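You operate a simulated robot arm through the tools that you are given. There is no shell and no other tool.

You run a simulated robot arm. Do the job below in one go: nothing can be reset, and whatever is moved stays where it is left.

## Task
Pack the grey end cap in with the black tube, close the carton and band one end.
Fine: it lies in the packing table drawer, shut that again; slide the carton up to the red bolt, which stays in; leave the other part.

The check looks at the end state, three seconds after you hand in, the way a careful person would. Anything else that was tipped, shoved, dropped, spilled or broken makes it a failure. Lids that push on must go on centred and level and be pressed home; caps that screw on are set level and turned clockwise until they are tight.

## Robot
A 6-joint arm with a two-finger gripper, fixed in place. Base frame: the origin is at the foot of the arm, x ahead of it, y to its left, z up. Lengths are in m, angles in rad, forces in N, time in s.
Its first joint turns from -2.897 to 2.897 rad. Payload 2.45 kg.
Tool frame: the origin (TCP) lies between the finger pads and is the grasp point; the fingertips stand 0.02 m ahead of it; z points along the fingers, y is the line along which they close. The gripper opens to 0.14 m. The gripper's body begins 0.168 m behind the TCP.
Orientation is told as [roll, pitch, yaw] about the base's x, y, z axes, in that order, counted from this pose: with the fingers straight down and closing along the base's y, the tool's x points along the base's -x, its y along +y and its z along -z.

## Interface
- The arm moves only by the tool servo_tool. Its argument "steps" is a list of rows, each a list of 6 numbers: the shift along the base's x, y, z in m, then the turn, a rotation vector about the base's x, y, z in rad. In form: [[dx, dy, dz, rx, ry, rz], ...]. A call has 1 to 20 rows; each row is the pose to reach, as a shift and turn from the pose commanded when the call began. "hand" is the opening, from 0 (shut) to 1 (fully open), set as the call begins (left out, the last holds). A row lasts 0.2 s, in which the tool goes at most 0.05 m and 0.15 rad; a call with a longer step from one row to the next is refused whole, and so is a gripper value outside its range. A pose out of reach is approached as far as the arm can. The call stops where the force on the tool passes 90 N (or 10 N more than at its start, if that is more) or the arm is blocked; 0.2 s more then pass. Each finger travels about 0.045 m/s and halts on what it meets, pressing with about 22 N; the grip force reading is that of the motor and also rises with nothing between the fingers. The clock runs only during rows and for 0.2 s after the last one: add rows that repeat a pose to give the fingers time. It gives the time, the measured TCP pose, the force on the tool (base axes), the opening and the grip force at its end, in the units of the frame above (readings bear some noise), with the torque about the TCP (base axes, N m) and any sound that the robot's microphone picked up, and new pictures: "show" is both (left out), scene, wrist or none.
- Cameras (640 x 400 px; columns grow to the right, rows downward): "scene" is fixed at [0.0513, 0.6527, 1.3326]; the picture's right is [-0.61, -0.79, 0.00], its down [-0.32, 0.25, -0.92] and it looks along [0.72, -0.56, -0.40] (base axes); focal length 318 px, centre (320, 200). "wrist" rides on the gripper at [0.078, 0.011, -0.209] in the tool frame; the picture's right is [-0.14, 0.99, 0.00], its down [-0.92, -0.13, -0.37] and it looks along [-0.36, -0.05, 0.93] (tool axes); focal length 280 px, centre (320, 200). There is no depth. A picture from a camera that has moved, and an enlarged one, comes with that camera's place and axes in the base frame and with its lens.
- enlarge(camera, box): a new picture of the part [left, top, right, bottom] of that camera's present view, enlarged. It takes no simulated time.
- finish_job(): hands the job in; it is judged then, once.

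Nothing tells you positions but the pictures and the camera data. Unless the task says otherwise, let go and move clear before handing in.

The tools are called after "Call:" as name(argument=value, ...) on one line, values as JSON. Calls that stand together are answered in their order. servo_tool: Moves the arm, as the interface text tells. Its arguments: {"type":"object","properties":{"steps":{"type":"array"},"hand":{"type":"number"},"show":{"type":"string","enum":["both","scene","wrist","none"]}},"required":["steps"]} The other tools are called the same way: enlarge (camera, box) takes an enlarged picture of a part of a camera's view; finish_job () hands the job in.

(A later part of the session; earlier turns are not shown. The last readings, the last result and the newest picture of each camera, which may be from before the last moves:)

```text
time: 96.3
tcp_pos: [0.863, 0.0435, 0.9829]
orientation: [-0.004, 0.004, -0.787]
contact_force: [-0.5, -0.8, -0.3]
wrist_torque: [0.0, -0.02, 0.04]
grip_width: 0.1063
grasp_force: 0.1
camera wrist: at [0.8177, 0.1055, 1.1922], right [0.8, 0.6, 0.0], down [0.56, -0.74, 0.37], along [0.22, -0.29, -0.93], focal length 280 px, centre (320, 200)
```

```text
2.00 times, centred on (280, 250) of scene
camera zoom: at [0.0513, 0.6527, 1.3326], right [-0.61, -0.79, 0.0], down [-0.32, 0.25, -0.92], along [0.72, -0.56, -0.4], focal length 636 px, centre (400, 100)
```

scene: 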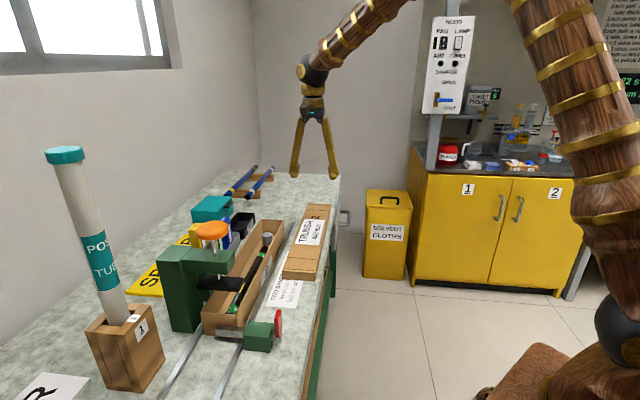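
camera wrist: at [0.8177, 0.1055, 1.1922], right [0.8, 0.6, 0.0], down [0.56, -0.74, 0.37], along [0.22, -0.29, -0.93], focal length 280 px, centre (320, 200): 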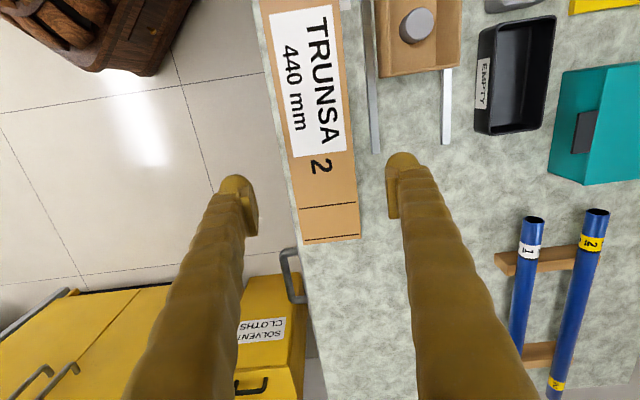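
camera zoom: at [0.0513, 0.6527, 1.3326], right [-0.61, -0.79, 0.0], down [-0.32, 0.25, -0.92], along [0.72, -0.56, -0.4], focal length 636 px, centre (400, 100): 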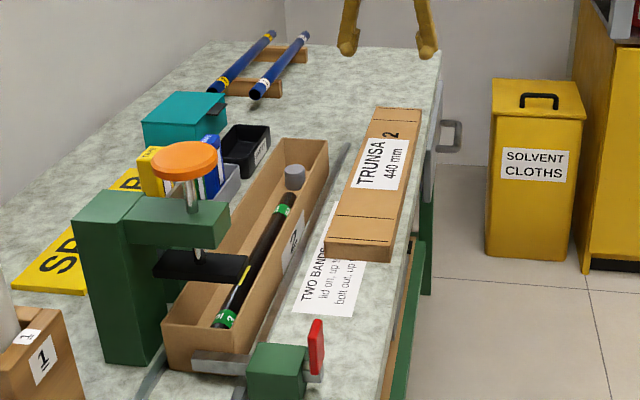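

The lid rests flat on the front strip. Next I move over the open carton, grip it by its sides and slide it back.

Call:
servo_tool(steps=[[-0.01, 0.047, 0, 0, 0, 0], [-0.02, 0.094, 0, 0, 0, 0], [-0.03, 0.141, 0, 0, 0, 0], [-0.04, 0.188, 0, 0, 0, 0], [-0.0489, 0.2332, 0, 0, 0, 0], [-0.0489, 0.2332, -0.02, 0, 0, 0], [-0.0489, 0.2332, -0.05, 0, 0, 0]], hand=0.76)

Call:
enlarge(camera="wrist", box=[180, 60, 460, 300])

```text
time: 98.0
tcp_pos: [0.8126, 0.2759, 0.9345]
orientation: [-0.001, 0.002, -0.785]
contact_force: [-0.1, 0.2, 0.6]
wrist_torque: [0.02, 0.02, 0.02]
grip_width: 0.1065
grasp_force: 0.1
camera wrist: at [0.7677, 0.3381, 1.1433], right [0.8, 0.6, 0.0], down [0.56, -0.74, 0.37], along [0.22, -0.29, -0.93], focal length 280 px, centre (320, 200)
```

scene: 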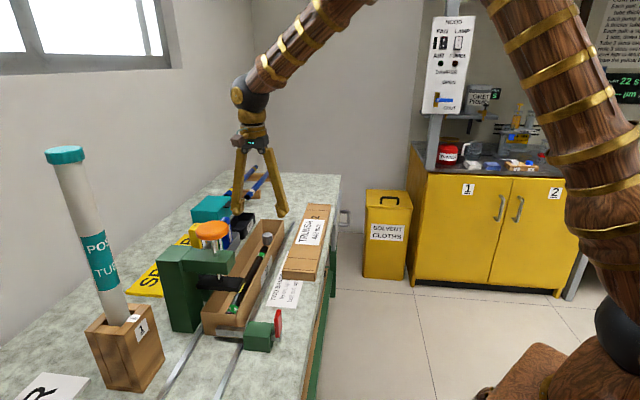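
wrist: 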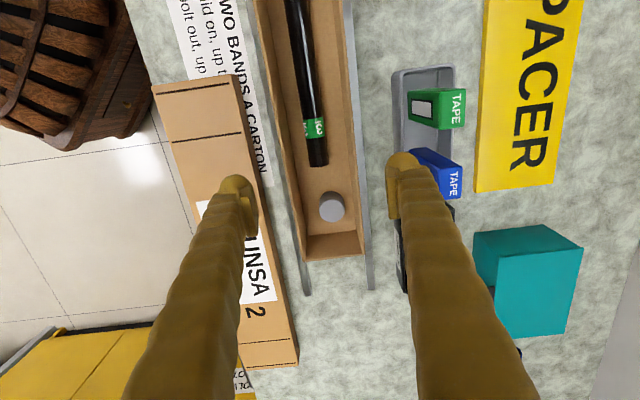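

```text
1.67 times, centred on (320, 180) of wrist
camera zoom: at [0.7677, 0.3381, 1.1433], right [0.8, 0.6, 0.0], down [0.56, -0.74, 0.37], along [0.22, -0.29, -0.93], focal length 467 px, centre (320, 233)
```

zoom: 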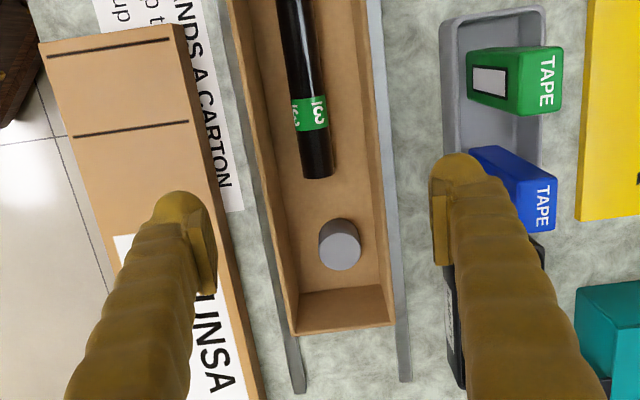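

The carton, tube and cap are intact. I'll descend and grip the open carton by its sides.

Call:
servo_tool(steps=[[0.0013, 0.0013, -0.03, 0, 0, 0], [0.0013, 0.0013, -0.06, 0, 0, 0], [0.0013, 0.0013, -0.08, 0, 0, 0], [0.0013, 0.0013, -0.0965, 0, 0, 0]], hand=0.76)

Call:
enlarge(camera="wrist", box=[180, 60, 460, 300])

```text
time: 99.0
tcp_pos: [0.8146, 0.2758, 0.8371]
orientation: [-0.002, 0.002, -0.787]
contact_force: [0.0, 0.8, -0.5]
wrist_torque: [0.02, -0.02, -0.03]
grip_width: 0.1063
grasp_force: 0.0
camera wrist: at [0.7696, 0.3396, 1.0467], right [0.8, 0.6, 0.0], down [0.56, -0.74, 0.37], along [0.22, -0.29, -0.93], focal length 280 px, centre (320, 200)
```

scene: 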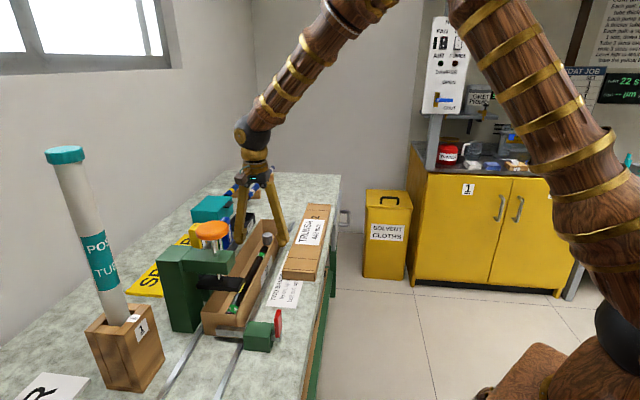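
wrist: 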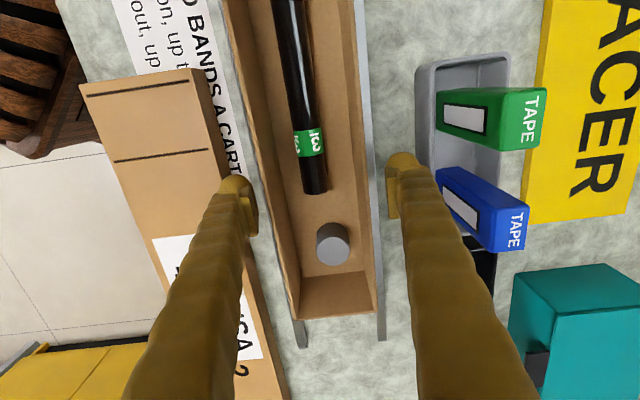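

```text
1.67 times, centred on (320, 180) of wrist
camera zoom: at [0.7696, 0.3396, 1.0467], right [0.8, 0.6, 0.0], down [0.56, -0.74, 0.37], along [0.22, -0.29, -0.93], focal length 467 px, centre (320, 233)
```

zoom: 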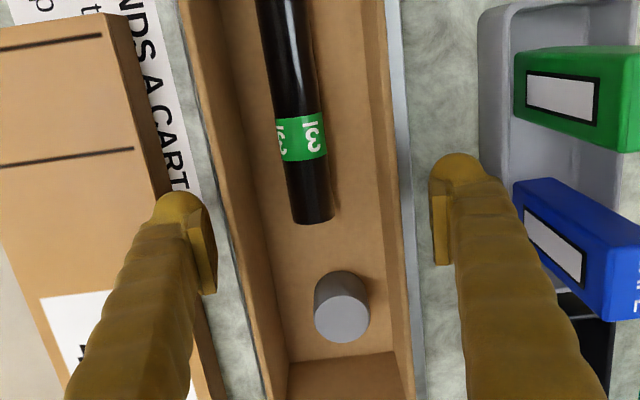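

Closing on the carton, then sliding it back about 10 cm smoothly.

Call:
servo_tool(steps=[[0, 0, 0, 0, 0, 0], [0, 0, 0, 0, 0, 0], [0, 0, 0, 0, 0, 0], [0.003, -0.003, 0, 0, 0, 0], [0.008, -0.008, 0, 0, 0, 0], [0.014, -0.014, 0, 0, 0, 0], [0.02, -0.02, 0, 0, 0, 0], [0.026, -0.026, 0, 0, 0, 0], [0.032, -0.032, 0, 0, 0, 0], [0.038, -0.038, 0, 0, 0, 0], [0.044, -0.044, 0, 0, 0, 0], [0.05, -0.05, 0, 0, 0, 0], [0.056, -0.056, 0, 0, 0, 0], [0.062, -0.062, 0, 0, 0, 0], [0.067, -0.067, 0, 0, 0, 0], [0.07, -0.07, 0, 0, 0, 0]], hand=0)

Call:
enlarge(camera="scene", box=[180, 190, 320, 360])

```text
time: 102.3
tcp_pos: [0.884, 0.208, 0.8385]
orientation: [-0.001, 0.002, -0.788]
contact_force: [-2.6, 3.1, 8.6]
wrist_torque: [-0.11, -0.14, -0.01]
grip_width: 0.0801
grasp_force: 22.0
camera wrist: at [0.84, 0.2693, 1.0468], right [0.8, 0.6, 0.0], down [0.56, -0.74, 0.37], along [0.22, -0.29, -0.93], focal length 280 px, centre (320, 200)
```

scene: 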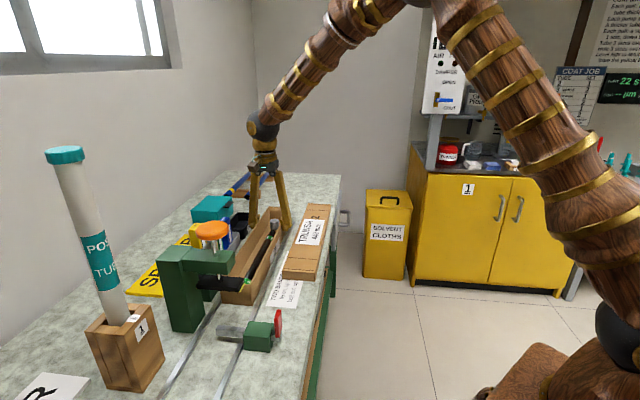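
wrist: 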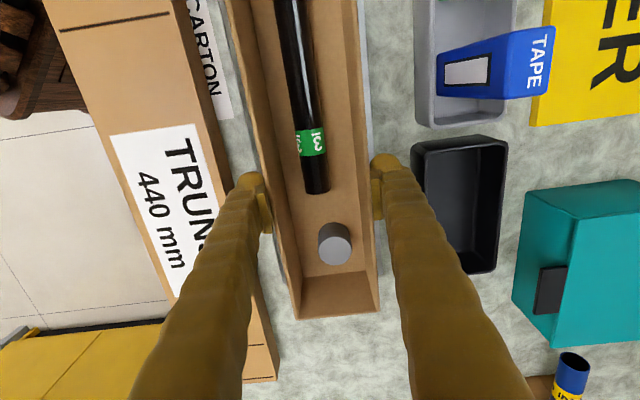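

```text
2.35 times, centred on (250, 275) of scene
camera zoom: at [0.0513, 0.6527, 1.3326], right [-0.61, -0.79, 0.0], down [-0.32, 0.25, -0.92], along [0.72, -0.56, -0.4], focal length 748 px, centre (485, 24)
```

zoom: 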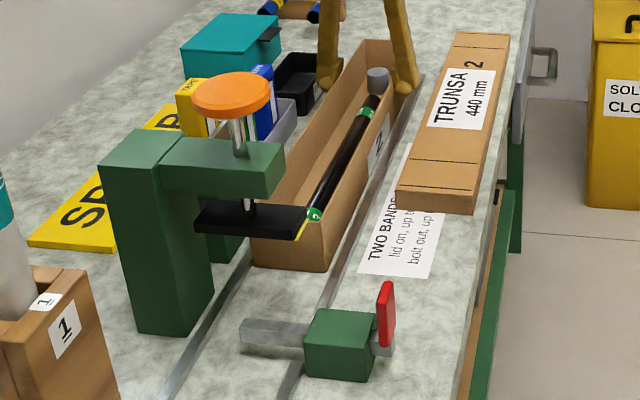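

The carton is back; its width reads 80 mm against the lid's 91 mm. I'll release the carton, rise, and go to the lid's middle.

Call:
servo_tool(steps=[[0, 0, 0, 0, 0, 0], [0, 0, 0, 0, 0, 0], [0, 0, 0, 0, 0, 0]], hand=0.75, show="none")

Call:
servo_tool(steps=[[0, 0, 0.02, 0, 0, 0], [0, 0, 0.06, 0, 0, 0], [0, 0, 0.1, 0, 0, 0], [-0.015, -0.02, 0.13, 0, 0, 0], [-0.04, -0.055, 0.14, 0, 0, 0], [-0.06, -0.085, 0.14, 0, 0, 0], [-0.0765, -0.1047, 0.14, 0, 0, 0], [-0.0765, -0.1047, 0.14, 0, 0, 0]])

Call:
enlarge(camera="wrist", box=[160, 0, 480, 300])

Call:
enlarge(camera="scene", box=[180, 190, 320, 360])

```text
time: 103.2
tcp_pos: [0.8857, 0.2059, 0.8374]
orientation: [-0.001, 0.002, -0.787]
contact_force: [-0.1, -0.6, 0.4]
wrist_torque: [0.0, 0.0, 0.0]
grip_width: 0.1048
grasp_force: 0.0
```

```text
time: 105.0
tcp_pos: [0.8091, 0.1024, 0.9784]
orientation: [-0.001, 0.001, -0.789]
contact_force: [0.4, 0.2, -0.1]
wrist_torque: [-0.01, 0.0, 0.03]
grip_width: 0.1051
grasp_force: 0.1
camera wrist: at [0.7632, 0.1647, 1.1866], right [0.8, 0.6, 0.0], down [0.56, -0.74, 0.37], along [0.22, -0.29, -0.93], focal length 280 px, centre (320, 200)
```

scene: 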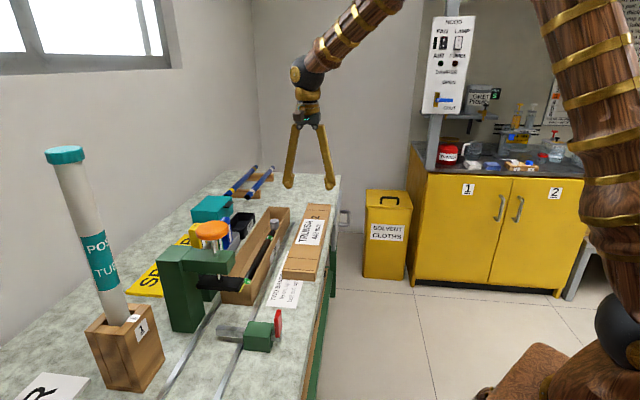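
wrist: 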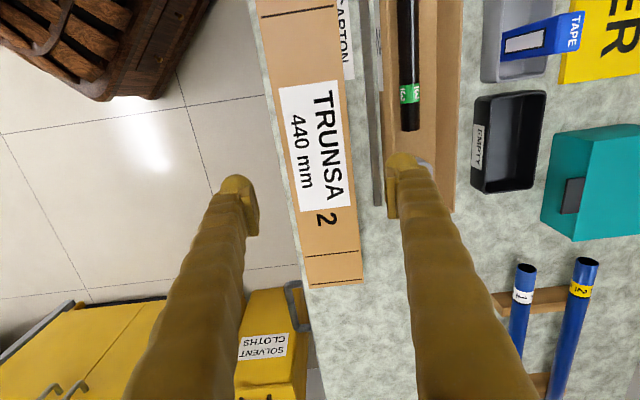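

```text
1.33 times, centred on (320, 150) of wrist
camera zoom: at [0.7632, 0.1647, 1.1866], right [0.8, 0.6, 0.0], down [0.56, -0.74, 0.37], along [0.22, -0.29, -0.93], focal length 374 px, centre (320, 267)
```

zoom: 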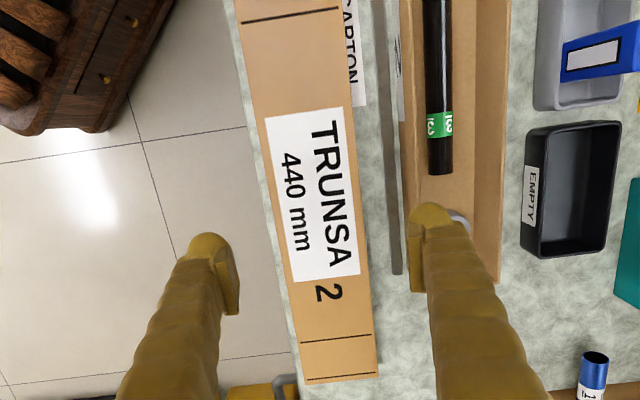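

```text
2.35 times, centred on (250, 275) of scene
camera zoom: at [0.0513, 0.6527, 1.3326], right [-0.61, -0.79, 0.0], down [-0.32, 0.25, -0.92], along [0.72, -0.56, -0.4], focal length 748 px, centre (485, 24)
```

zoom: 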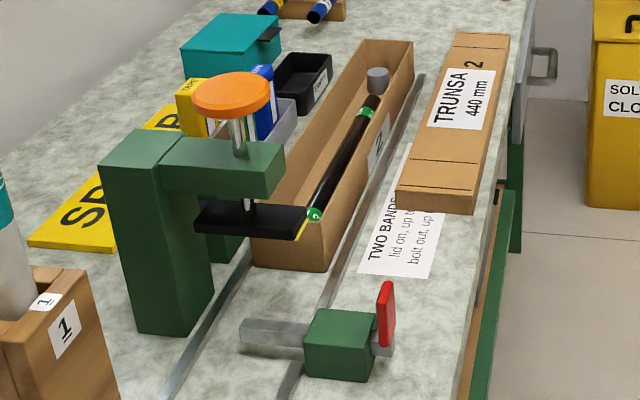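

Aligning over the lid's centre and descending.

Call:
servo_tool(steps=[[-0.003, -0.003, -0.04, 0, 0, 0], [-0.003, -0.003, -0.08, 0, 0, 0], [-0.003, -0.003, -0.12, 0, 0, 0], [-0.003, -0.003, -0.14, 0, 0, 0]], hand=0.75, show="wrist")

Call:
enlarge(camera="wrist", box=[200, 100, 440, 300])

Call:
enlarge(camera="scene", box=[260, 160, 360, 290])

```text
time: 106.0
tcp_pos: [0.8053, 0.1, 0.8383]
orientation: [-0.002, 0.002, -0.787]
contact_force: [-0.5, 0.3, 0.1]
wrist_torque: [-0.01, 0.03, -0.01]
grip_width: 0.105
grasp_force: 0.0
camera wrist: at [0.76, 0.1618, 1.0463], right [0.8, 0.6, 0.0], down [0.56, -0.74, 0.37], along [0.22, -0.29, -0.93], focal length 280 px, centre (320, 200)
```

wrist: 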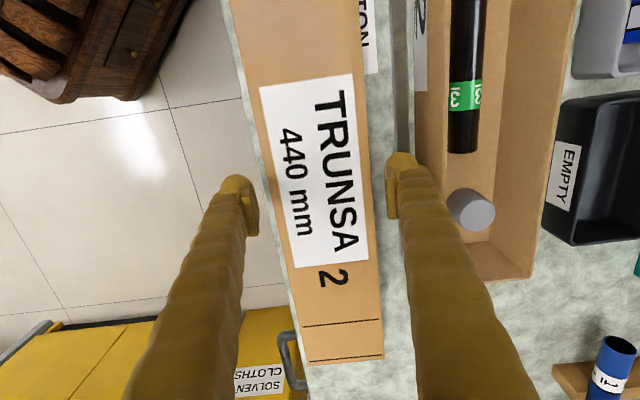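

```text
2.00 times, centred on (320, 200) of wrist
camera zoom: at [0.76, 0.1618, 1.0463], right [0.8, 0.6, 0.0], down [0.56, -0.74, 0.37], along [0.22, -0.29, -0.93], focal length 561 px, centre (320, 200)
```

zoom: 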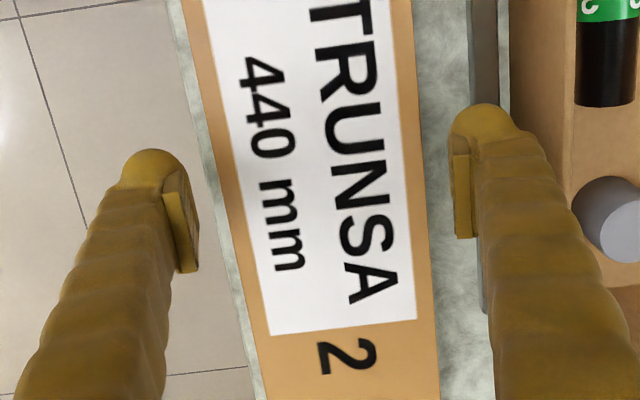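

```text
3.08 times, centred on (310, 225) of scene
camera zoom: at [0.0513, 0.6527, 1.3326], right [-0.61, -0.79, 0.0], down [-0.32, 0.25, -0.92], along [0.72, -0.56, -0.4], focal length 979 px, centre (351, 123)
```

zoom: 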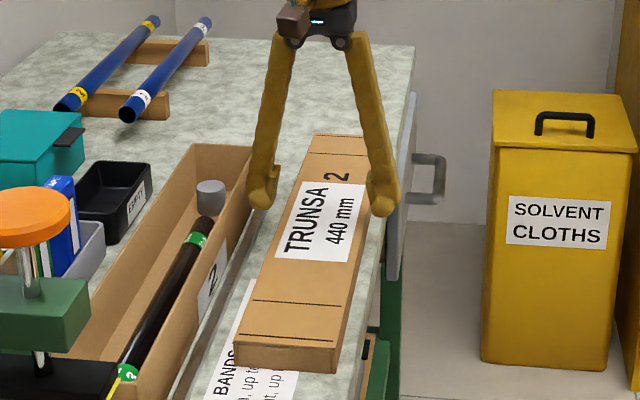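

Centred. I'll descend and grip the lid.

Call:
servo_tool(steps=[[0, 0, -0.012, 0, 0, 0], [0, 0, -0.022, 0, 0, 0], [0, 0, -0.028, 0, 0, 0]], hand=0.75, show="none")

Call:
servo_tool(steps=[[0, 0, 0, 0, 0, 0], [0, 0, 0, 0, 0, 0], [0, 0, 0, 0, 0, 0]], hand=0, show="wrist")

```text
time: 106.8
tcp_pos: [0.8053, 0.1009, 0.8098]
orientation: [-0.002, 0.002, -0.787]
contact_force: [-0.6, 0.4, -0.3]
wrist_torque: [-0.01, 0.0, 0.01]
grip_width: 0.105
grasp_force: 0.1
```

```text
time: 107.5
tcp_pos: [0.806, 0.0996, 0.8112]
orientation: [-0.002, 0.001, -0.786]
contact_force: [-0.7, -0.5, 0.3]
wrist_torque: [-0.02, 0.03, -0.03]
grip_width: 0.0907
grasp_force: 21.7
camera wrist: at [0.76, 0.1617, 1.0188], right [0.8, 0.6, 0.0], down [0.56, -0.74, 0.37], along [0.22, -0.29, -0.93], focal length 280 px, centre (320, 200)
```

wrist: 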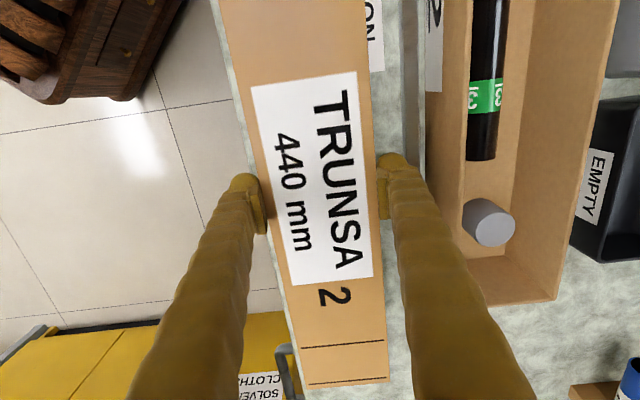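

Gripped at the lid's centre. In this one picture I can relate lid and carton directly: shift +0.112 m along the bench and in to the carton's centreline (N=0.772). Lifting and moving over.

Call:
servo_tool(steps=[[0, 0, 0.03, 0, 0, 0], [0, 0, 0.075, 0, 0, 0], [0, 0, 0.12, 0, 0, 0], [0.002, 0.02, 0.13, 0, 0, 0], [0.006, 0.06, 0.13, 0, 0, 0], [0.009, 0.1, 0.13, 0, 0, 0], [0.012, 0.14, 0.13, 0, 0, 0], [0.014, 0.1724, 0.13, 0, 0, 0], [0.014, 0.1724, 0.11, 0, 0, 0], [0.014, 0.1724, 0.085, 0, 0, 0], [0.014, 0.1724, 0.075, 0, 0, 0], [0.014, 0.1724, 0.075, 0, 0, 0]])

Call:
enlarge(camera="scene", box=[190, 180, 310, 310])

Call:
enlarge(camera="scene", box=[235, 260, 291, 310])

Call:
enlarge(camera="scene", box=[260, 180, 316, 230])

```text
time: 110.2
tcp_pos: [0.8209, 0.2714, 0.8841]
orientation: [-0.002, 0.002, -0.786]
contact_force: [0.2, -1.4, -0.8]
wrist_torque: [0.01, 0.01, 0.03]
grip_width: 0.0909
grasp_force: 22.1
camera wrist: at [0.7749, 0.3336, 1.0932], right [0.8, 0.6, 0.0], down [0.56, -0.74, 0.37], along [0.22, -0.29, -0.93], focal length 280 px, centre (320, 200)
```

scene: 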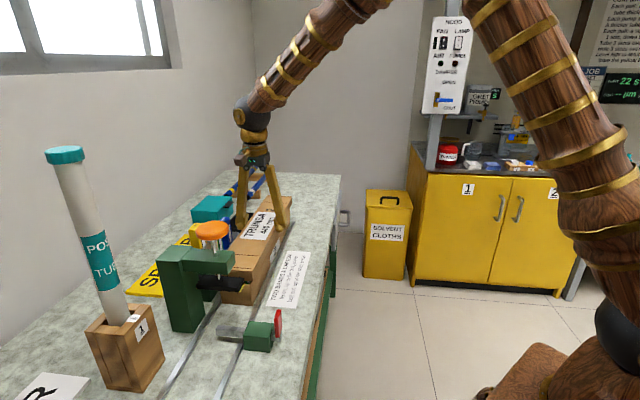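
wrist: 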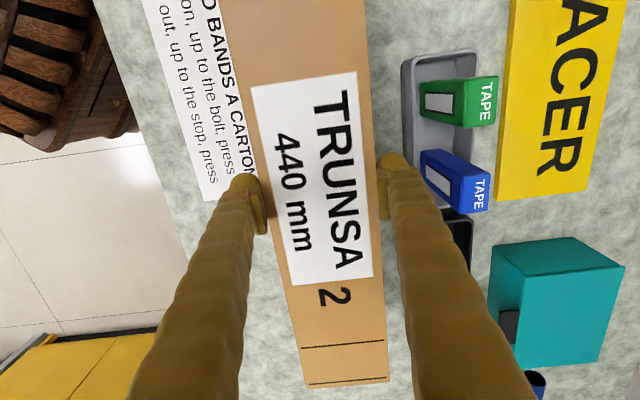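

```text
3.08 times, centred on (250, 245) of scene
camera zoom: at [0.0513, 0.6527, 1.3326], right [-0.61, -0.79, 0.0], down [-0.32, 0.25, -0.92], along [0.72, -0.56, -0.4], focal length 979 px, centre (535, 62)
```

zoom: 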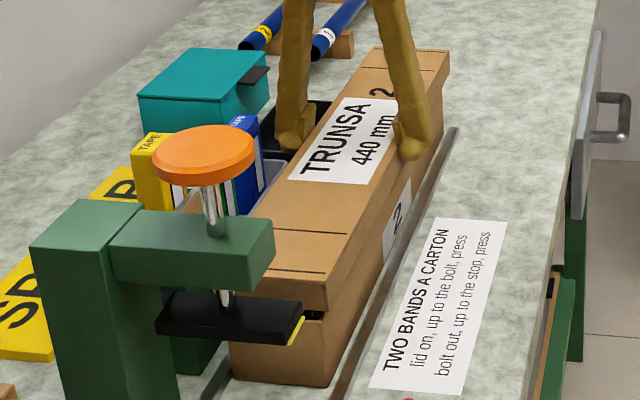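

```text
8.00 times, centred on (263, 285) of scene
camera zoom: at [0.0513, 0.6527, 1.3326], right [-0.61, -0.79, 0.0], down [-0.32, 0.25, -0.92], along [0.72, -0.56, -0.4], focal length 2545 px, centre (776, -480)
```

zoom: 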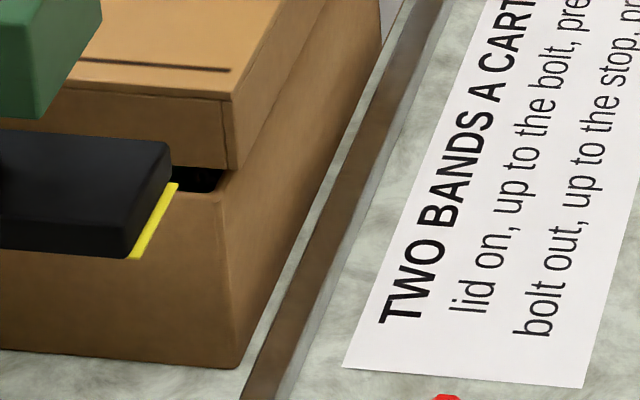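

```text
8.00 times, centred on (288, 205) of scene
camera zoom: at [0.0513, 0.6527, 1.3326], right [-0.61, -0.79, 0.0], down [-0.32, 0.25, -0.92], along [0.72, -0.56, -0.4], focal length 2545 px, centre (576, 160)
```

zoom: 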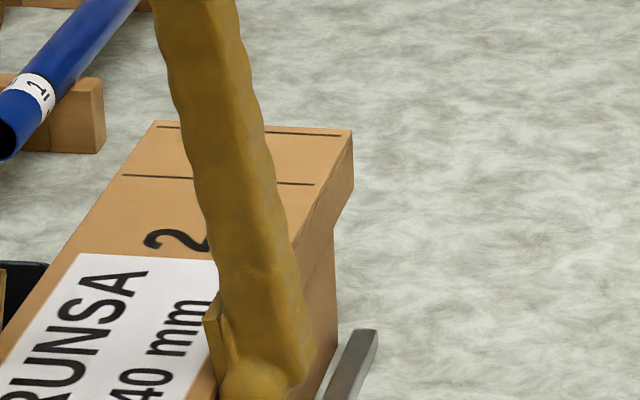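

Both ends show a similar overhang. I'll nudge 1 mm inward and lower in small steps, watching the torque.

Call:
servo_tool(steps=[[0.0007, 0.0007, -0.004, 0, 0, 0], [0.0007, 0.0007, -0.009, 0, 0, 0], [0.0007, 0.0007, -0.013, 0, 0, 0]], show="none")

Call:
servo_tool(steps=[[0, 0, -0.002, 0, 0, 0], [0, 0, -0.003, 0, 0, 0]], show="none")

Call:
servo_tool(steps=[[0, 0, -0.002, 0, 0, 0], [0, 0, -0.003, 0, 0, 0]], show="none")

Call:
enlarge(camera="scene", box=[235, 260, 291, 310])

Call:
enlarge(camera="scene", box=[260, 180, 316, 230])

```text
time: 111.0
tcp_pos: [0.8192, 0.2724, 0.8711]
orientation: [-0.001, 0.001, -0.788]
contact_force: [0.9, -0.3, 1.0]
wrist_torque: [0.32, 0.28, -0.07]
grip_width: 0.0909
grasp_force: 22.1
```

```text
time: 111.5
tcp_pos: [0.8212, 0.2717, 0.8692]
orientation: [-0.001, 0.002, -0.787]
contact_force: [0.7, -1.3, 2.2]
wrist_torque: [0.31, 0.34, 0.02]
grip_width: 0.0906
grasp_force: 21.8
```

```text
time: 112.2
tcp_pos: [0.8213, 0.272, 0.8656]
orientation: [-0.002, 0.001, -0.788]
contact_force: [0.5, 1.5, 1.5]
wrist_torque: [0.36, 0.35, -0.15]
grip_width: 0.0908
grasp_force: 22.2
```

```text
8.00 times, centred on (263, 285) of scene
camera zoom: at [0.0513, 0.6527, 1.3326], right [-0.61, -0.79, 0.0], down [-0.32, 0.25, -0.92], along [0.72, -0.56, -0.4], focal length 2545 px, centre (776, -480)
```

zoom: 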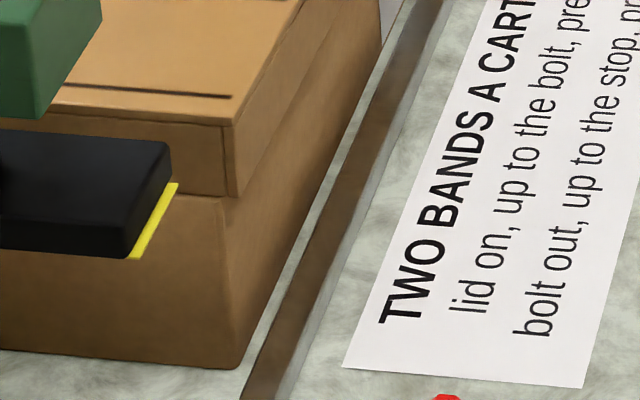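

```text
8.00 times, centred on (288, 205) of scene
camera zoom: at [0.0513, 0.6527, 1.3326], right [-0.61, -0.79, 0.0], down [-0.32, 0.25, -0.92], along [0.72, -0.56, -0.4], focal length 2545 px, centre (576, 160)
```

zoom: 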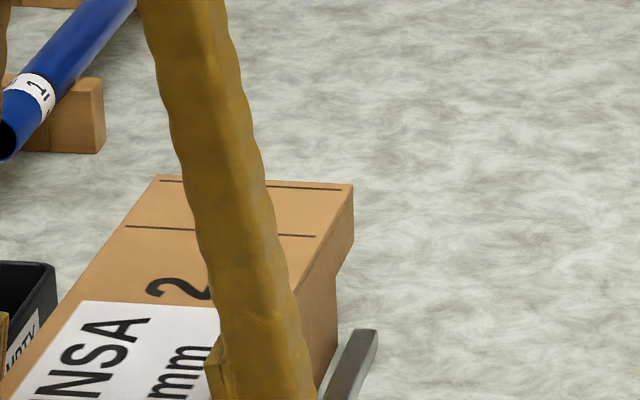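

The near end caught the rim again, as the torque sign shows. I'll unload, shift 3 mm toward the bolt, and lower.

Call:
servo_tool(steps=[[0, 0, 0.005, 0, 0, 0], [-0.0012, 0.0012, 0.006, 0, 0, 0], [-0.0022, 0.0022, 0.006, 0, 0, 0], [-0.0022, 0.0022, 0.003, 0, 0, 0], [-0.0022, 0.0022, 0, 0, 0, 0]], show="none")

Call:
enlarge(camera="scene", box=[235, 260, 291, 310])

```text
time: 113.3
tcp_pos: [0.819, 0.2737, 0.8653]
orientation: [-0.001, 0.002, -0.786]
contact_force: [0.5, 0.3, 2.2]
wrist_torque: [0.41, 0.44, 0.02]
grip_width: 0.0908
grasp_force: 21.9
```

```text
8.00 times, centred on (263, 285) of scene
camera zoom: at [0.0513, 0.6527, 1.3326], right [-0.61, -0.79, 0.0], down [-0.32, 0.25, -0.92], along [0.72, -0.56, -0.4], focal length 2545 px, centre (776, -480)
```

zoom: 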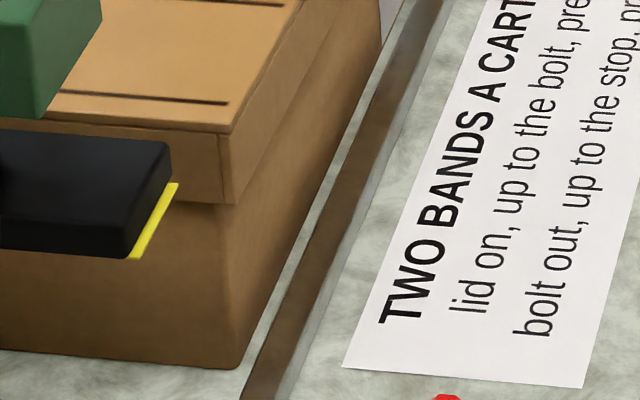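

Still resting on the near rim. Compared with the earlier successful fit, about 5 mm more is needed.

Call:
servo_tool(steps=[[0, 0, 0.005, 0, 0, 0], [-0.0018, 0.0018, 0.006, 0, 0, 0], [-0.0036, 0.0036, 0.006, 0, 0, 0], [-0.0036, 0.0036, 0.003, 0, 0, 0], [-0.0036, 0.0036, 0, 0, 0, 0]], show="none")

Call:
enlarge(camera="scene", box=[235, 260, 291, 310])

Call:
enlarge(camera="scene", box=[260, 180, 316, 230])

```text
time: 114.5
tcp_pos: [0.8148, 0.2776, 0.8669]
orientation: [-0.003, 0.003, -0.787]
contact_force: [-0.2, -0.1, 0.1]
wrist_torque: [0.01, 0.01, 0.02]
grip_width: 0.0908
grasp_force: 22.0
```

```text
8.00 times, centred on (263, 285) of scene
camera zoom: at [0.0513, 0.6527, 1.3326], right [-0.61, -0.79, 0.0], down [-0.32, 0.25, -0.92], along [0.72, -0.56, -0.4], focal length 2545 px, centre (776, -480)
```

zoom: 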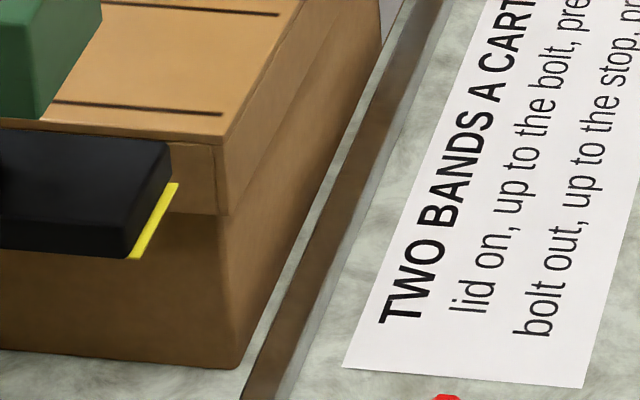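

```text
8.00 times, centred on (288, 205) of scene
camera zoom: at [0.0513, 0.6527, 1.3326], right [-0.61, -0.79, 0.0], down [-0.32, 0.25, -0.92], along [0.72, -0.56, -0.4], focal length 2545 px, centre (576, 160)
```

zoom: 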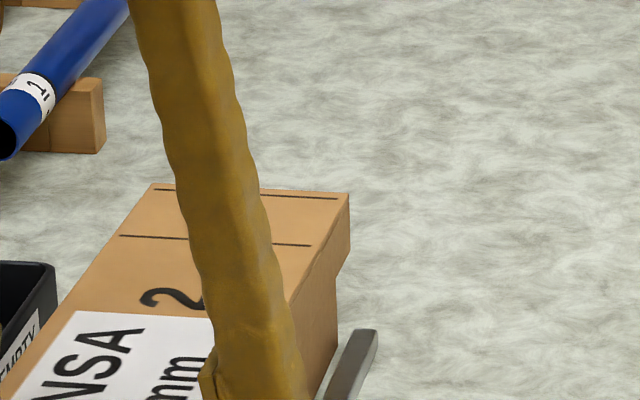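

Free now. Lowering to seat.

Call:
servo_tool(steps=[[0, 0, -0.002, 0, 0, 0], [0, 0, -0.004, 0, 0, 0]], show="none")

Call:
servo_tool(steps=[[0, 0, -0.002, 0, 0, 0], [0, 0, -0.004, 0, 0, 0]], show="none")

Call:
servo_tool(steps=[[0, 0, -0.002, 0, 0, 0], [0, 0, -0.004, 0, 0, 0]], show="none")

Call:
enlarge(camera="scene", box=[235, 260, 291, 310])

Call:
enlarge(camera="scene", box=[260, 180, 316, 230])

```text
time: 115.2
tcp_pos: [0.8153, 0.2775, 0.8612]
orientation: [-0.002, 0.0, -0.788]
contact_force: [0.6, -0.1, -0.3]
wrist_torque: [-0.03, 0.05, 0.0]
grip_width: 0.0907
grasp_force: 22.0
```

```text
time: 115.8
tcp_pos: [0.8158, 0.2784, 0.8578]
orientation: [-0.002, 0.002, -0.787]
contact_force: [0.3, -0.2, 2.9]
wrist_torque: [-0.46, -0.35, -0.17]
grip_width: 0.0909
grasp_force: 22.5
```

```text
time: 116.3
tcp_pos: [0.8152, 0.2775, 0.8537]
orientation: [-0.001, 0.002, -0.788]
contact_force: [-0.6, 0.3, 1.7]
wrist_torque: [-0.32, -0.37, 0.12]
grip_width: 0.0908
grasp_force: 22.4
```

```text
8.00 times, centred on (263, 285) of scene
camera zoom: at [0.0513, 0.6527, 1.3326], right [-0.61, -0.79, 0.0], down [-0.32, 0.25, -0.92], along [0.72, -0.56, -0.4], focal length 2545 px, centre (776, -480)
```

zoom: 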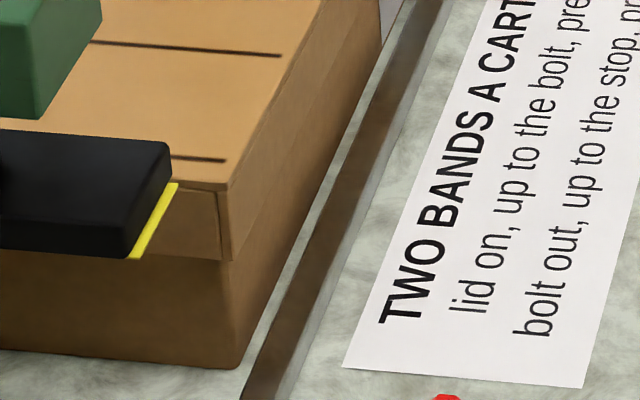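

```text
8.00 times, centred on (288, 205) of scene
camera zoom: at [0.0513, 0.6527, 1.3326], right [-0.61, -0.79, 0.0], down [-0.32, 0.25, -0.92], along [0.72, -0.56, -0.4], focal length 2545 px, centre (576, 160)
```

zoom: 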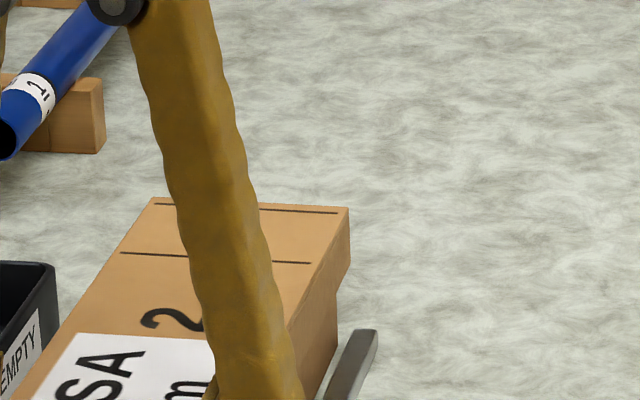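

The far end is seated and the near end is leveling. A bit further.

Call:
servo_tool(steps=[[0, 0, -0.002, 0, 0, 0], [0, 0, -0.004, 0, 0, 0]], show="none")

Call:
servo_tool(steps=[[0, 0, -0.002, 0, 0, 0], [0, 0, -0.003, 0, 0, 0]], show="none")

Call:
enlarge(camera="scene", box=[235, 260, 291, 310])

Call:
enlarge(camera="scene", box=[260, 180, 316, 230])

```text
time: 117.0
tcp_pos: [0.8134, 0.2771, 0.8482]
orientation: [-0.002, 0.003, -0.79]
contact_force: [2.6, -1.7, 3.5]
wrist_torque: [-0.14, -0.2, 0.17]
grip_width: 0.0907
grasp_force: 22.0
```

```text
time: 117.5
tcp_pos: [0.8142, 0.2786, 0.8469]
orientation: [-0.002, 0.001, -0.788]
contact_force: [-3.8, -1.4, 24.7]
wrist_torque: [-0.09, 0.09, 0.2]
grip_width: 0.0911
grasp_force: 21.9
```

```text
8.00 times, centred on (263, 285) of scene
camera zoom: at [0.0513, 0.6527, 1.3326], right [-0.61, -0.79, 0.0], down [-0.32, 0.25, -0.92], along [0.72, -0.56, -0.4], focal length 2545 px, centre (776, -480)
```

zoom: 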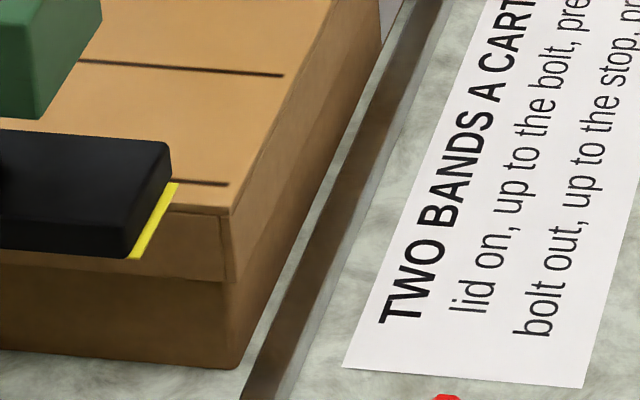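

```text
8.00 times, centred on (288, 205) of scene
camera zoom: at [0.0513, 0.6527, 1.3326], right [-0.61, -0.79, 0.0], down [-0.32, 0.25, -0.92], along [0.72, -0.56, -0.4], focal length 2545 px, centre (576, 160)
```

zoom: 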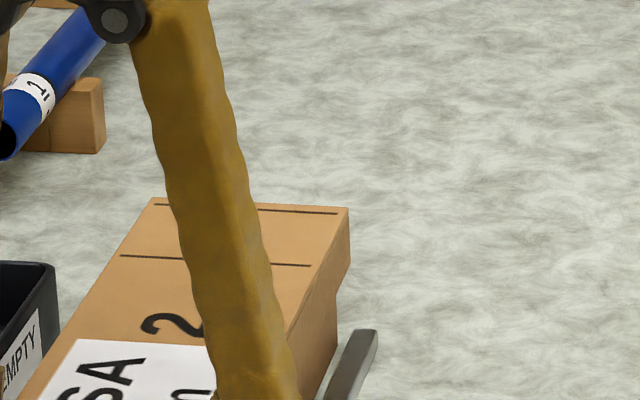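

The lid is seated level with both ends covered evenly. I'm already gripping it at the centre, so I'll ease the down-force and slide the carton toward the bolt, stopping just short.

Call:
servo_tool(steps=[[0, 0, 0.003, 0, 0, 0], [0, 0, 0.003, 0, 0, 0], [-0.004, 0.004, 0.003, 0, 0, 0], [-0.01, 0.01, 0.003, 0, 0, 0], [-0.017, 0.017, 0.003, 0, 0, 0], [-0.024, 0.024, 0.003, 0, 0, 0], [-0.031, 0.031, 0.003, 0, 0, 0], [-0.038, 0.038, 0.003, 0, 0, 0], [-0.045, 0.045, 0.003, 0, 0, 0], [-0.052, 0.052, 0.003, 0, 0, 0], [-0.058, 0.058, 0.003, 0, 0, 0], [-0.06, 0.06, 0.003, 0, 0, 0]])

Call:
enlarge(camera="scene", box=[205, 260, 285, 350])

```text
time: 120.2
tcp_pos: [0.7544, 0.3388, 0.8497]
orientation: [-0.002, 0.003, -0.788]
contact_force: [0.5, -0.3, 0.2]
wrist_torque: [-0.02, -0.03, 0.02]
grip_width: 0.0907
grasp_force: 22.4
camera wrist: at [0.7092, 0.3999, 1.0589], right [0.8, 0.6, 0.0], down [0.56, -0.74, 0.37], along [0.22, -0.29, -0.93], focal length 280 px, centre (320, 200)
```

scene: 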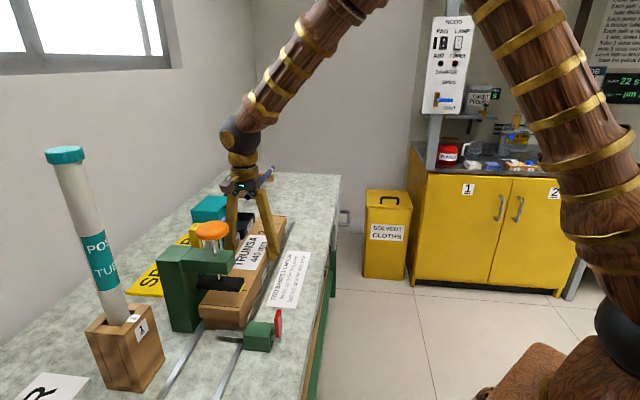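
wrist: 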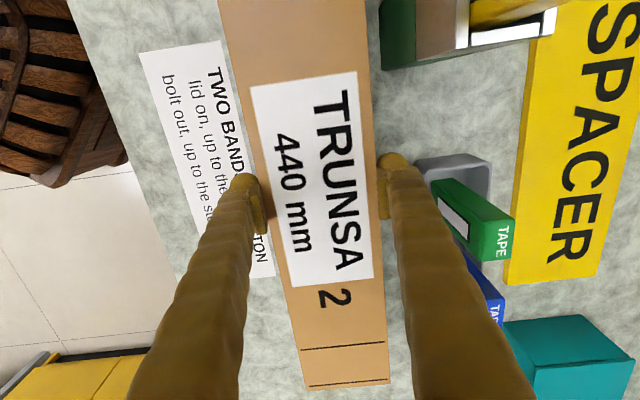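

```text
4.44 times, centred on (245, 305) of scene
camera zoom: at [0.0513, 0.6527, 1.3326], right [-0.61, -0.79, 0.0], down [-0.32, 0.25, -0.92], along [0.72, -0.56, -0.4], focal length 1414 px, centre (653, -267)
```

zoom: 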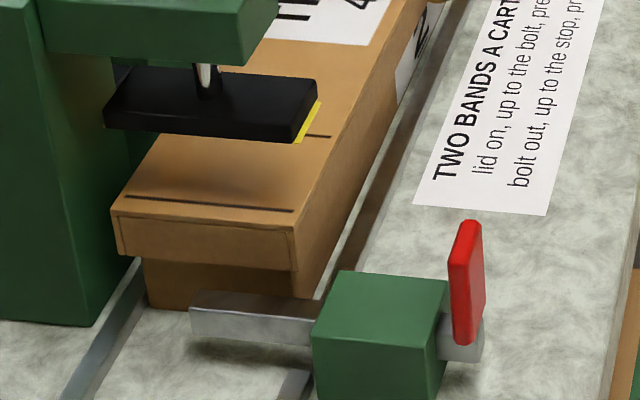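

Call:
servo_tool(steps=[[-0.0014, 0.0014, 0, 0, 0, 0], [-0.0028, 0.0028, 0, 0, 0, 0], [-0.0042, 0.0042, 0, 0, 0, 0]], show="none")

Call:
servo_tool(steps=[[-0.0007, 0.0007, 0, 0, 0, 0], [-0.0014, 0.0014, 0, 0, 0, 0]], show="none")

Call:
servo_tool(steps=[[-0.0007, 0.0007, 0, 0, 0, 0], [-0.0014, 0.0014, 0, 0, 0, 0]], show="none")

Call:
enlarge(camera="scene", box=[205, 280, 265, 340])

```text
time: 121.0
tcp_pos: [0.7507, 0.3419, 0.8499]
orientation: [0.0, 0.002, -0.787]
contact_force: [1.0, -0.8, -0.2]
wrist_torque: [-0.03, -0.04, -0.03]
grip_width: 0.0909
grasp_force: 21.9
```

```text
time: 121.5
tcp_pos: [0.7491, 0.3432, 0.8497]
orientation: [-0.003, 0.002, -0.787]
contact_force: [0.8, -1.2, -0.7]
wrist_torque: [0.01, 0.02, -0.02]
grip_width: 0.0906
grasp_force: 22.6
```

```text
time: 122.2
tcp_pos: [0.7482, 0.3454, 0.8496]
orientation: [0.0, 0.001, -0.787]
contact_force: [0.8, 0.4, -0.4]
wrist_torque: [-0.04, -0.02, 0.02]
grip_width: 0.0909
grasp_force: 22.0
```

```text
6.67 times, centred on (235, 310) of scene
camera zoom: at [0.0513, 0.6527, 1.3326], right [-0.61, -0.79, 0.0], down [-0.32, 0.25, -0.92], along [0.72, -0.56, -0.4], focal length 2121 px, centre (887, -533)
```

zoom: 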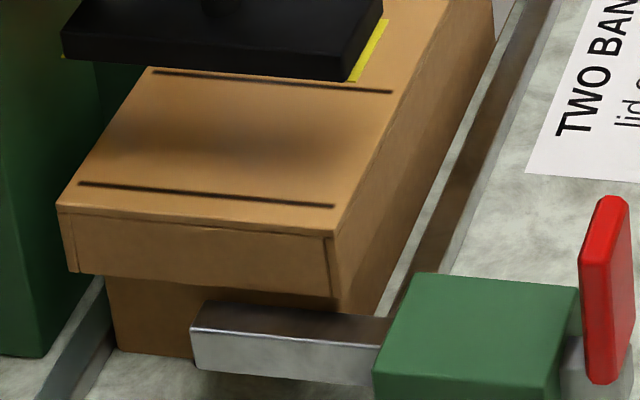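

Call:
servo_tool(steps=[[-0.0007, 0.0007, 0, 0, 0, 0], [-0.0014, 0.0014, 0, 0, 0, 0]], show="none")

Call:
servo_tool(steps=[[-0.0007, 0.0007, 0, 0, 0, 0], [-0.0014, 0.0014, 0, 0, 0, 0]], show="none")

Call:
enlarge(camera="scene", box=[205, 280, 265, 340])

```text
time: 122.8
tcp_pos: [0.746, 0.3476, 0.8495]
orientation: [0.0, 0.001, -0.787]
contact_force: [0.8, -0.1, -0.2]
wrist_torque: [-0.07, -0.04, -0.03]
grip_width: 0.0908
grasp_force: 22.2
```

```text
time: 123.3
tcp_pos: [0.7449, 0.3482, 0.8493]
orientation: [-0.002, 0.003, -0.787]
contact_force: [0.5, -0.2, -0.3]
wrist_torque: [-0.05, 0.0, 0.05]
grip_width: 0.0908
grasp_force: 22.2
```

```text
6.67 times, centred on (235, 310) of scene
camera zoom: at [0.0513, 0.6527, 1.3326], right [-0.61, -0.79, 0.0], down [-0.32, 0.25, -0.92], along [0.72, -0.56, -0.4], focal length 2121 px, centre (887, -533)
```

zoom: 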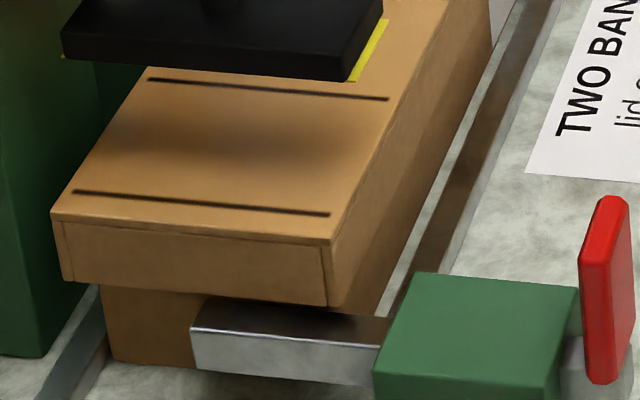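

Call:
servo_tool(steps=[[-0.0007, 0.0007, 0, 0, 0, 0]], show="none")

Call:
servo_tool(steps=[[-0.0007, 0.0007, 0, 0, 0, 0]], show="none")

Call:
servo_tool(steps=[[-0.0007, 0.0007, 0, 0, 0, 0]], show="none")

```text
time: 123.8
tcp_pos: [0.7441, 0.3474, 0.8501]
orientation: [-0.002, 0.001, -0.786]
contact_force: [-0.1, -0.5, -0.3]
wrist_torque: [0.01, -0.05, 0.02]
grip_width: 0.0907
grasp_force: 21.9
```

```text
time: 124.2
tcp_pos: [0.744, 0.3486, 0.8508]
orientation: [-0.001, 0.003, -0.786]
contact_force: [0.4, -0.2, -1.1]
wrist_torque: [0.02, 0.02, 0.02]
grip_width: 0.0908
grasp_force: 21.6
```

```text
time: 124.5
tcp_pos: [0.7442, 0.3485, 0.8496]
orientation: [-0.002, 0.002, -0.786]
contact_force: [7.7, -7.1, 0.7]
wrist_torque: [-0.1, -0.11, 0.24]
grip_width: 0.0907
grasp_force: 21.9
```

The carton touched the bolt at about 10 N and I stopped there. I'll release with the hand staying open, then rise.

Call:
servo_tool(steps=[[0, 0, 0, 0, 0, 0], [0, 0, 0, 0, 0, 0], [0, 0, 0, 0, 0, 0]], hand=0.75, show="none")

Call:
servo_tool(steps=[[0, 0, 0.015, 0, 0, 0], [0, 0, 0.04, 0, 0, 0], [0, 0, 0.08, 0, 0, 0], [0, 0, 0.12, 0, 0, 0], [0, 0, 0.15, 0, 0, 0]], hand=0.75)

Call:
enlarge(camera="scene", box=[195, 190, 305, 350])

Call:
enlarge(camera="scene", box=[205, 280, 265, 340])

```text
time: 125.3
tcp_pos: [0.7428, 0.3494, 0.8489]
orientation: [0.0, 0.002, -0.787]
contact_force: [-0.1, 0.4, 0.6]
wrist_torque: [0.0, 0.0, 0.02]
grip_width: 0.1051
grasp_force: 0.0
```

```text
time: 126.5
tcp_pos: [0.7441, 0.3496, 1.0004]
orientation: [-0.001, 0.002, -0.787]
contact_force: [-0.1, -0.7, 0.3]
wrist_torque: [-0.01, 0.01, -0.03]
grip_width: 0.105
grasp_force: 0.1
camera wrist: at [0.6989, 0.412, 1.2089], right [0.8, 0.6, 0.0], down [0.56, -0.74, 0.37], along [0.22, -0.29, -0.93], focal length 280 px, centre (320, 200)
```

scene: 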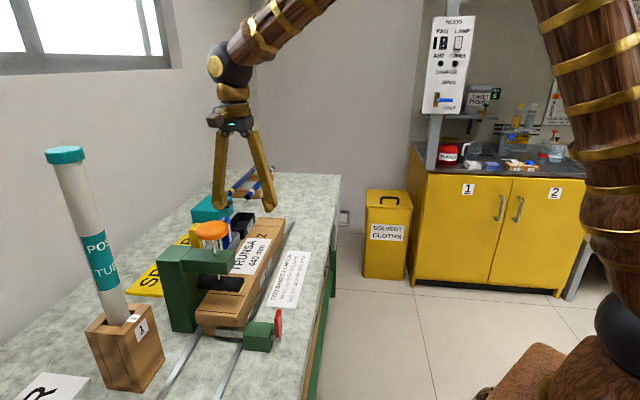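
wrist: 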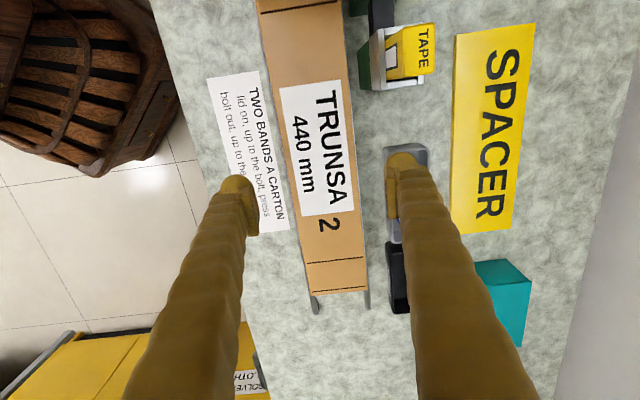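

```text
2.50 times, centred on (250, 270) of scene
camera zoom: at [0.0513, 0.6527, 1.3326], right [-0.61, -0.79, 0.0], down [-0.32, 0.25, -0.92], along [0.72, -0.56, -0.4], focal length 795 px, centre (495, 25)
```

zoom: 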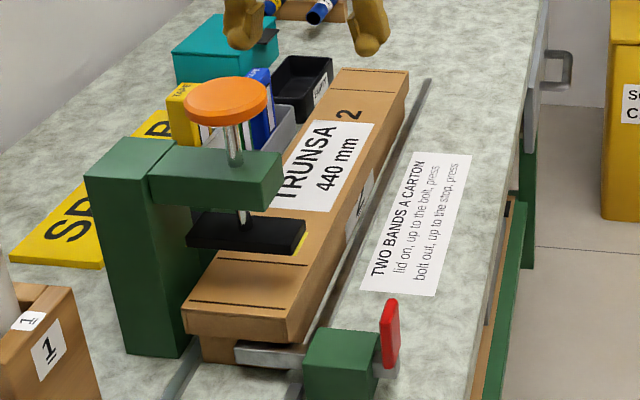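

```text
6.67 times, centred on (235, 310) of scene
camera zoom: at [0.0513, 0.6527, 1.3326], right [-0.61, -0.79, 0.0], down [-0.32, 0.25, -0.92], along [0.72, -0.56, -0.4], focal length 2121 px, centre (887, -533)
```

zoom: 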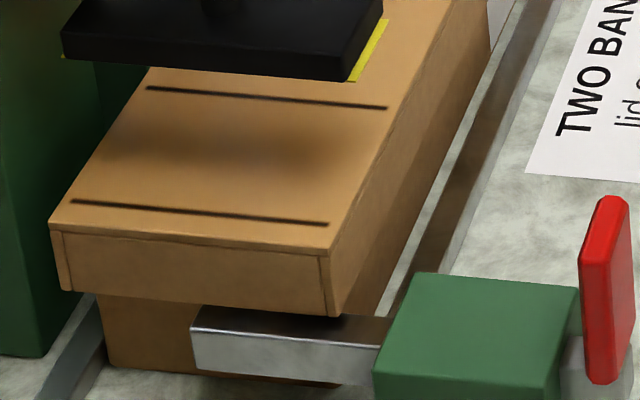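

The carton is at the bolt with the lid on. While well clear I'll close the hand, then press the lid home at the centre and the far end.

Call:
servo_tool(steps=[[0, 0, 0, 0, 0, 0], [0, 0, 0, 0, 0, 0], [0, 0, 0, 0, 0, 0], [0, 0, 0, 0, 0, 0], [0, 0, 0, 0, 0, 0], [0, 0, 0, 0, 0, 0], [0, 0, -0.04, 0, 0, 0], [0, 0, -0.08, 0, 0, 0], [0, 0, -0.11, 0, 0, 0], [0, 0, -0.128, 0, 0, 0], [0, 0, -0.133, 0, 0, 0], [0, 0, -0.136, 0, 0, 0]], hand=0, show="none")

Call:
servo_tool(steps=[[0, 0, -0.001, 0, 0, 0], [0, 0, -0.002, 0, 0, 0], [0, 0, -0.003, 0, 0, 0]], show="none")

```text
time: 129.2
tcp_pos: [0.7439, 0.3509, 0.8673]
orientation: [0.001, 0.004, -0.788]
contact_force: [-13.1, -3.0, 63.8]
wrist_torque: [-0.14, 0.31, -0.01]
grip_width: 0.006
grasp_force: 21.8
```

```text
time: 129.6
tcp_pos: [0.744, 0.3511, 0.8678]
orientation: [0.004, 0.0, -0.788]
contact_force: [-6.5, -4.5, 23.5]
wrist_torque: [-0.15, 0.14, 0.04]
grip_width: 0.0058
grasp_force: 21.8
stopped in row 2: the force on the tool passed its limit at 94 N (the readings are from after the stop); the commanded pose is now the measured one
```

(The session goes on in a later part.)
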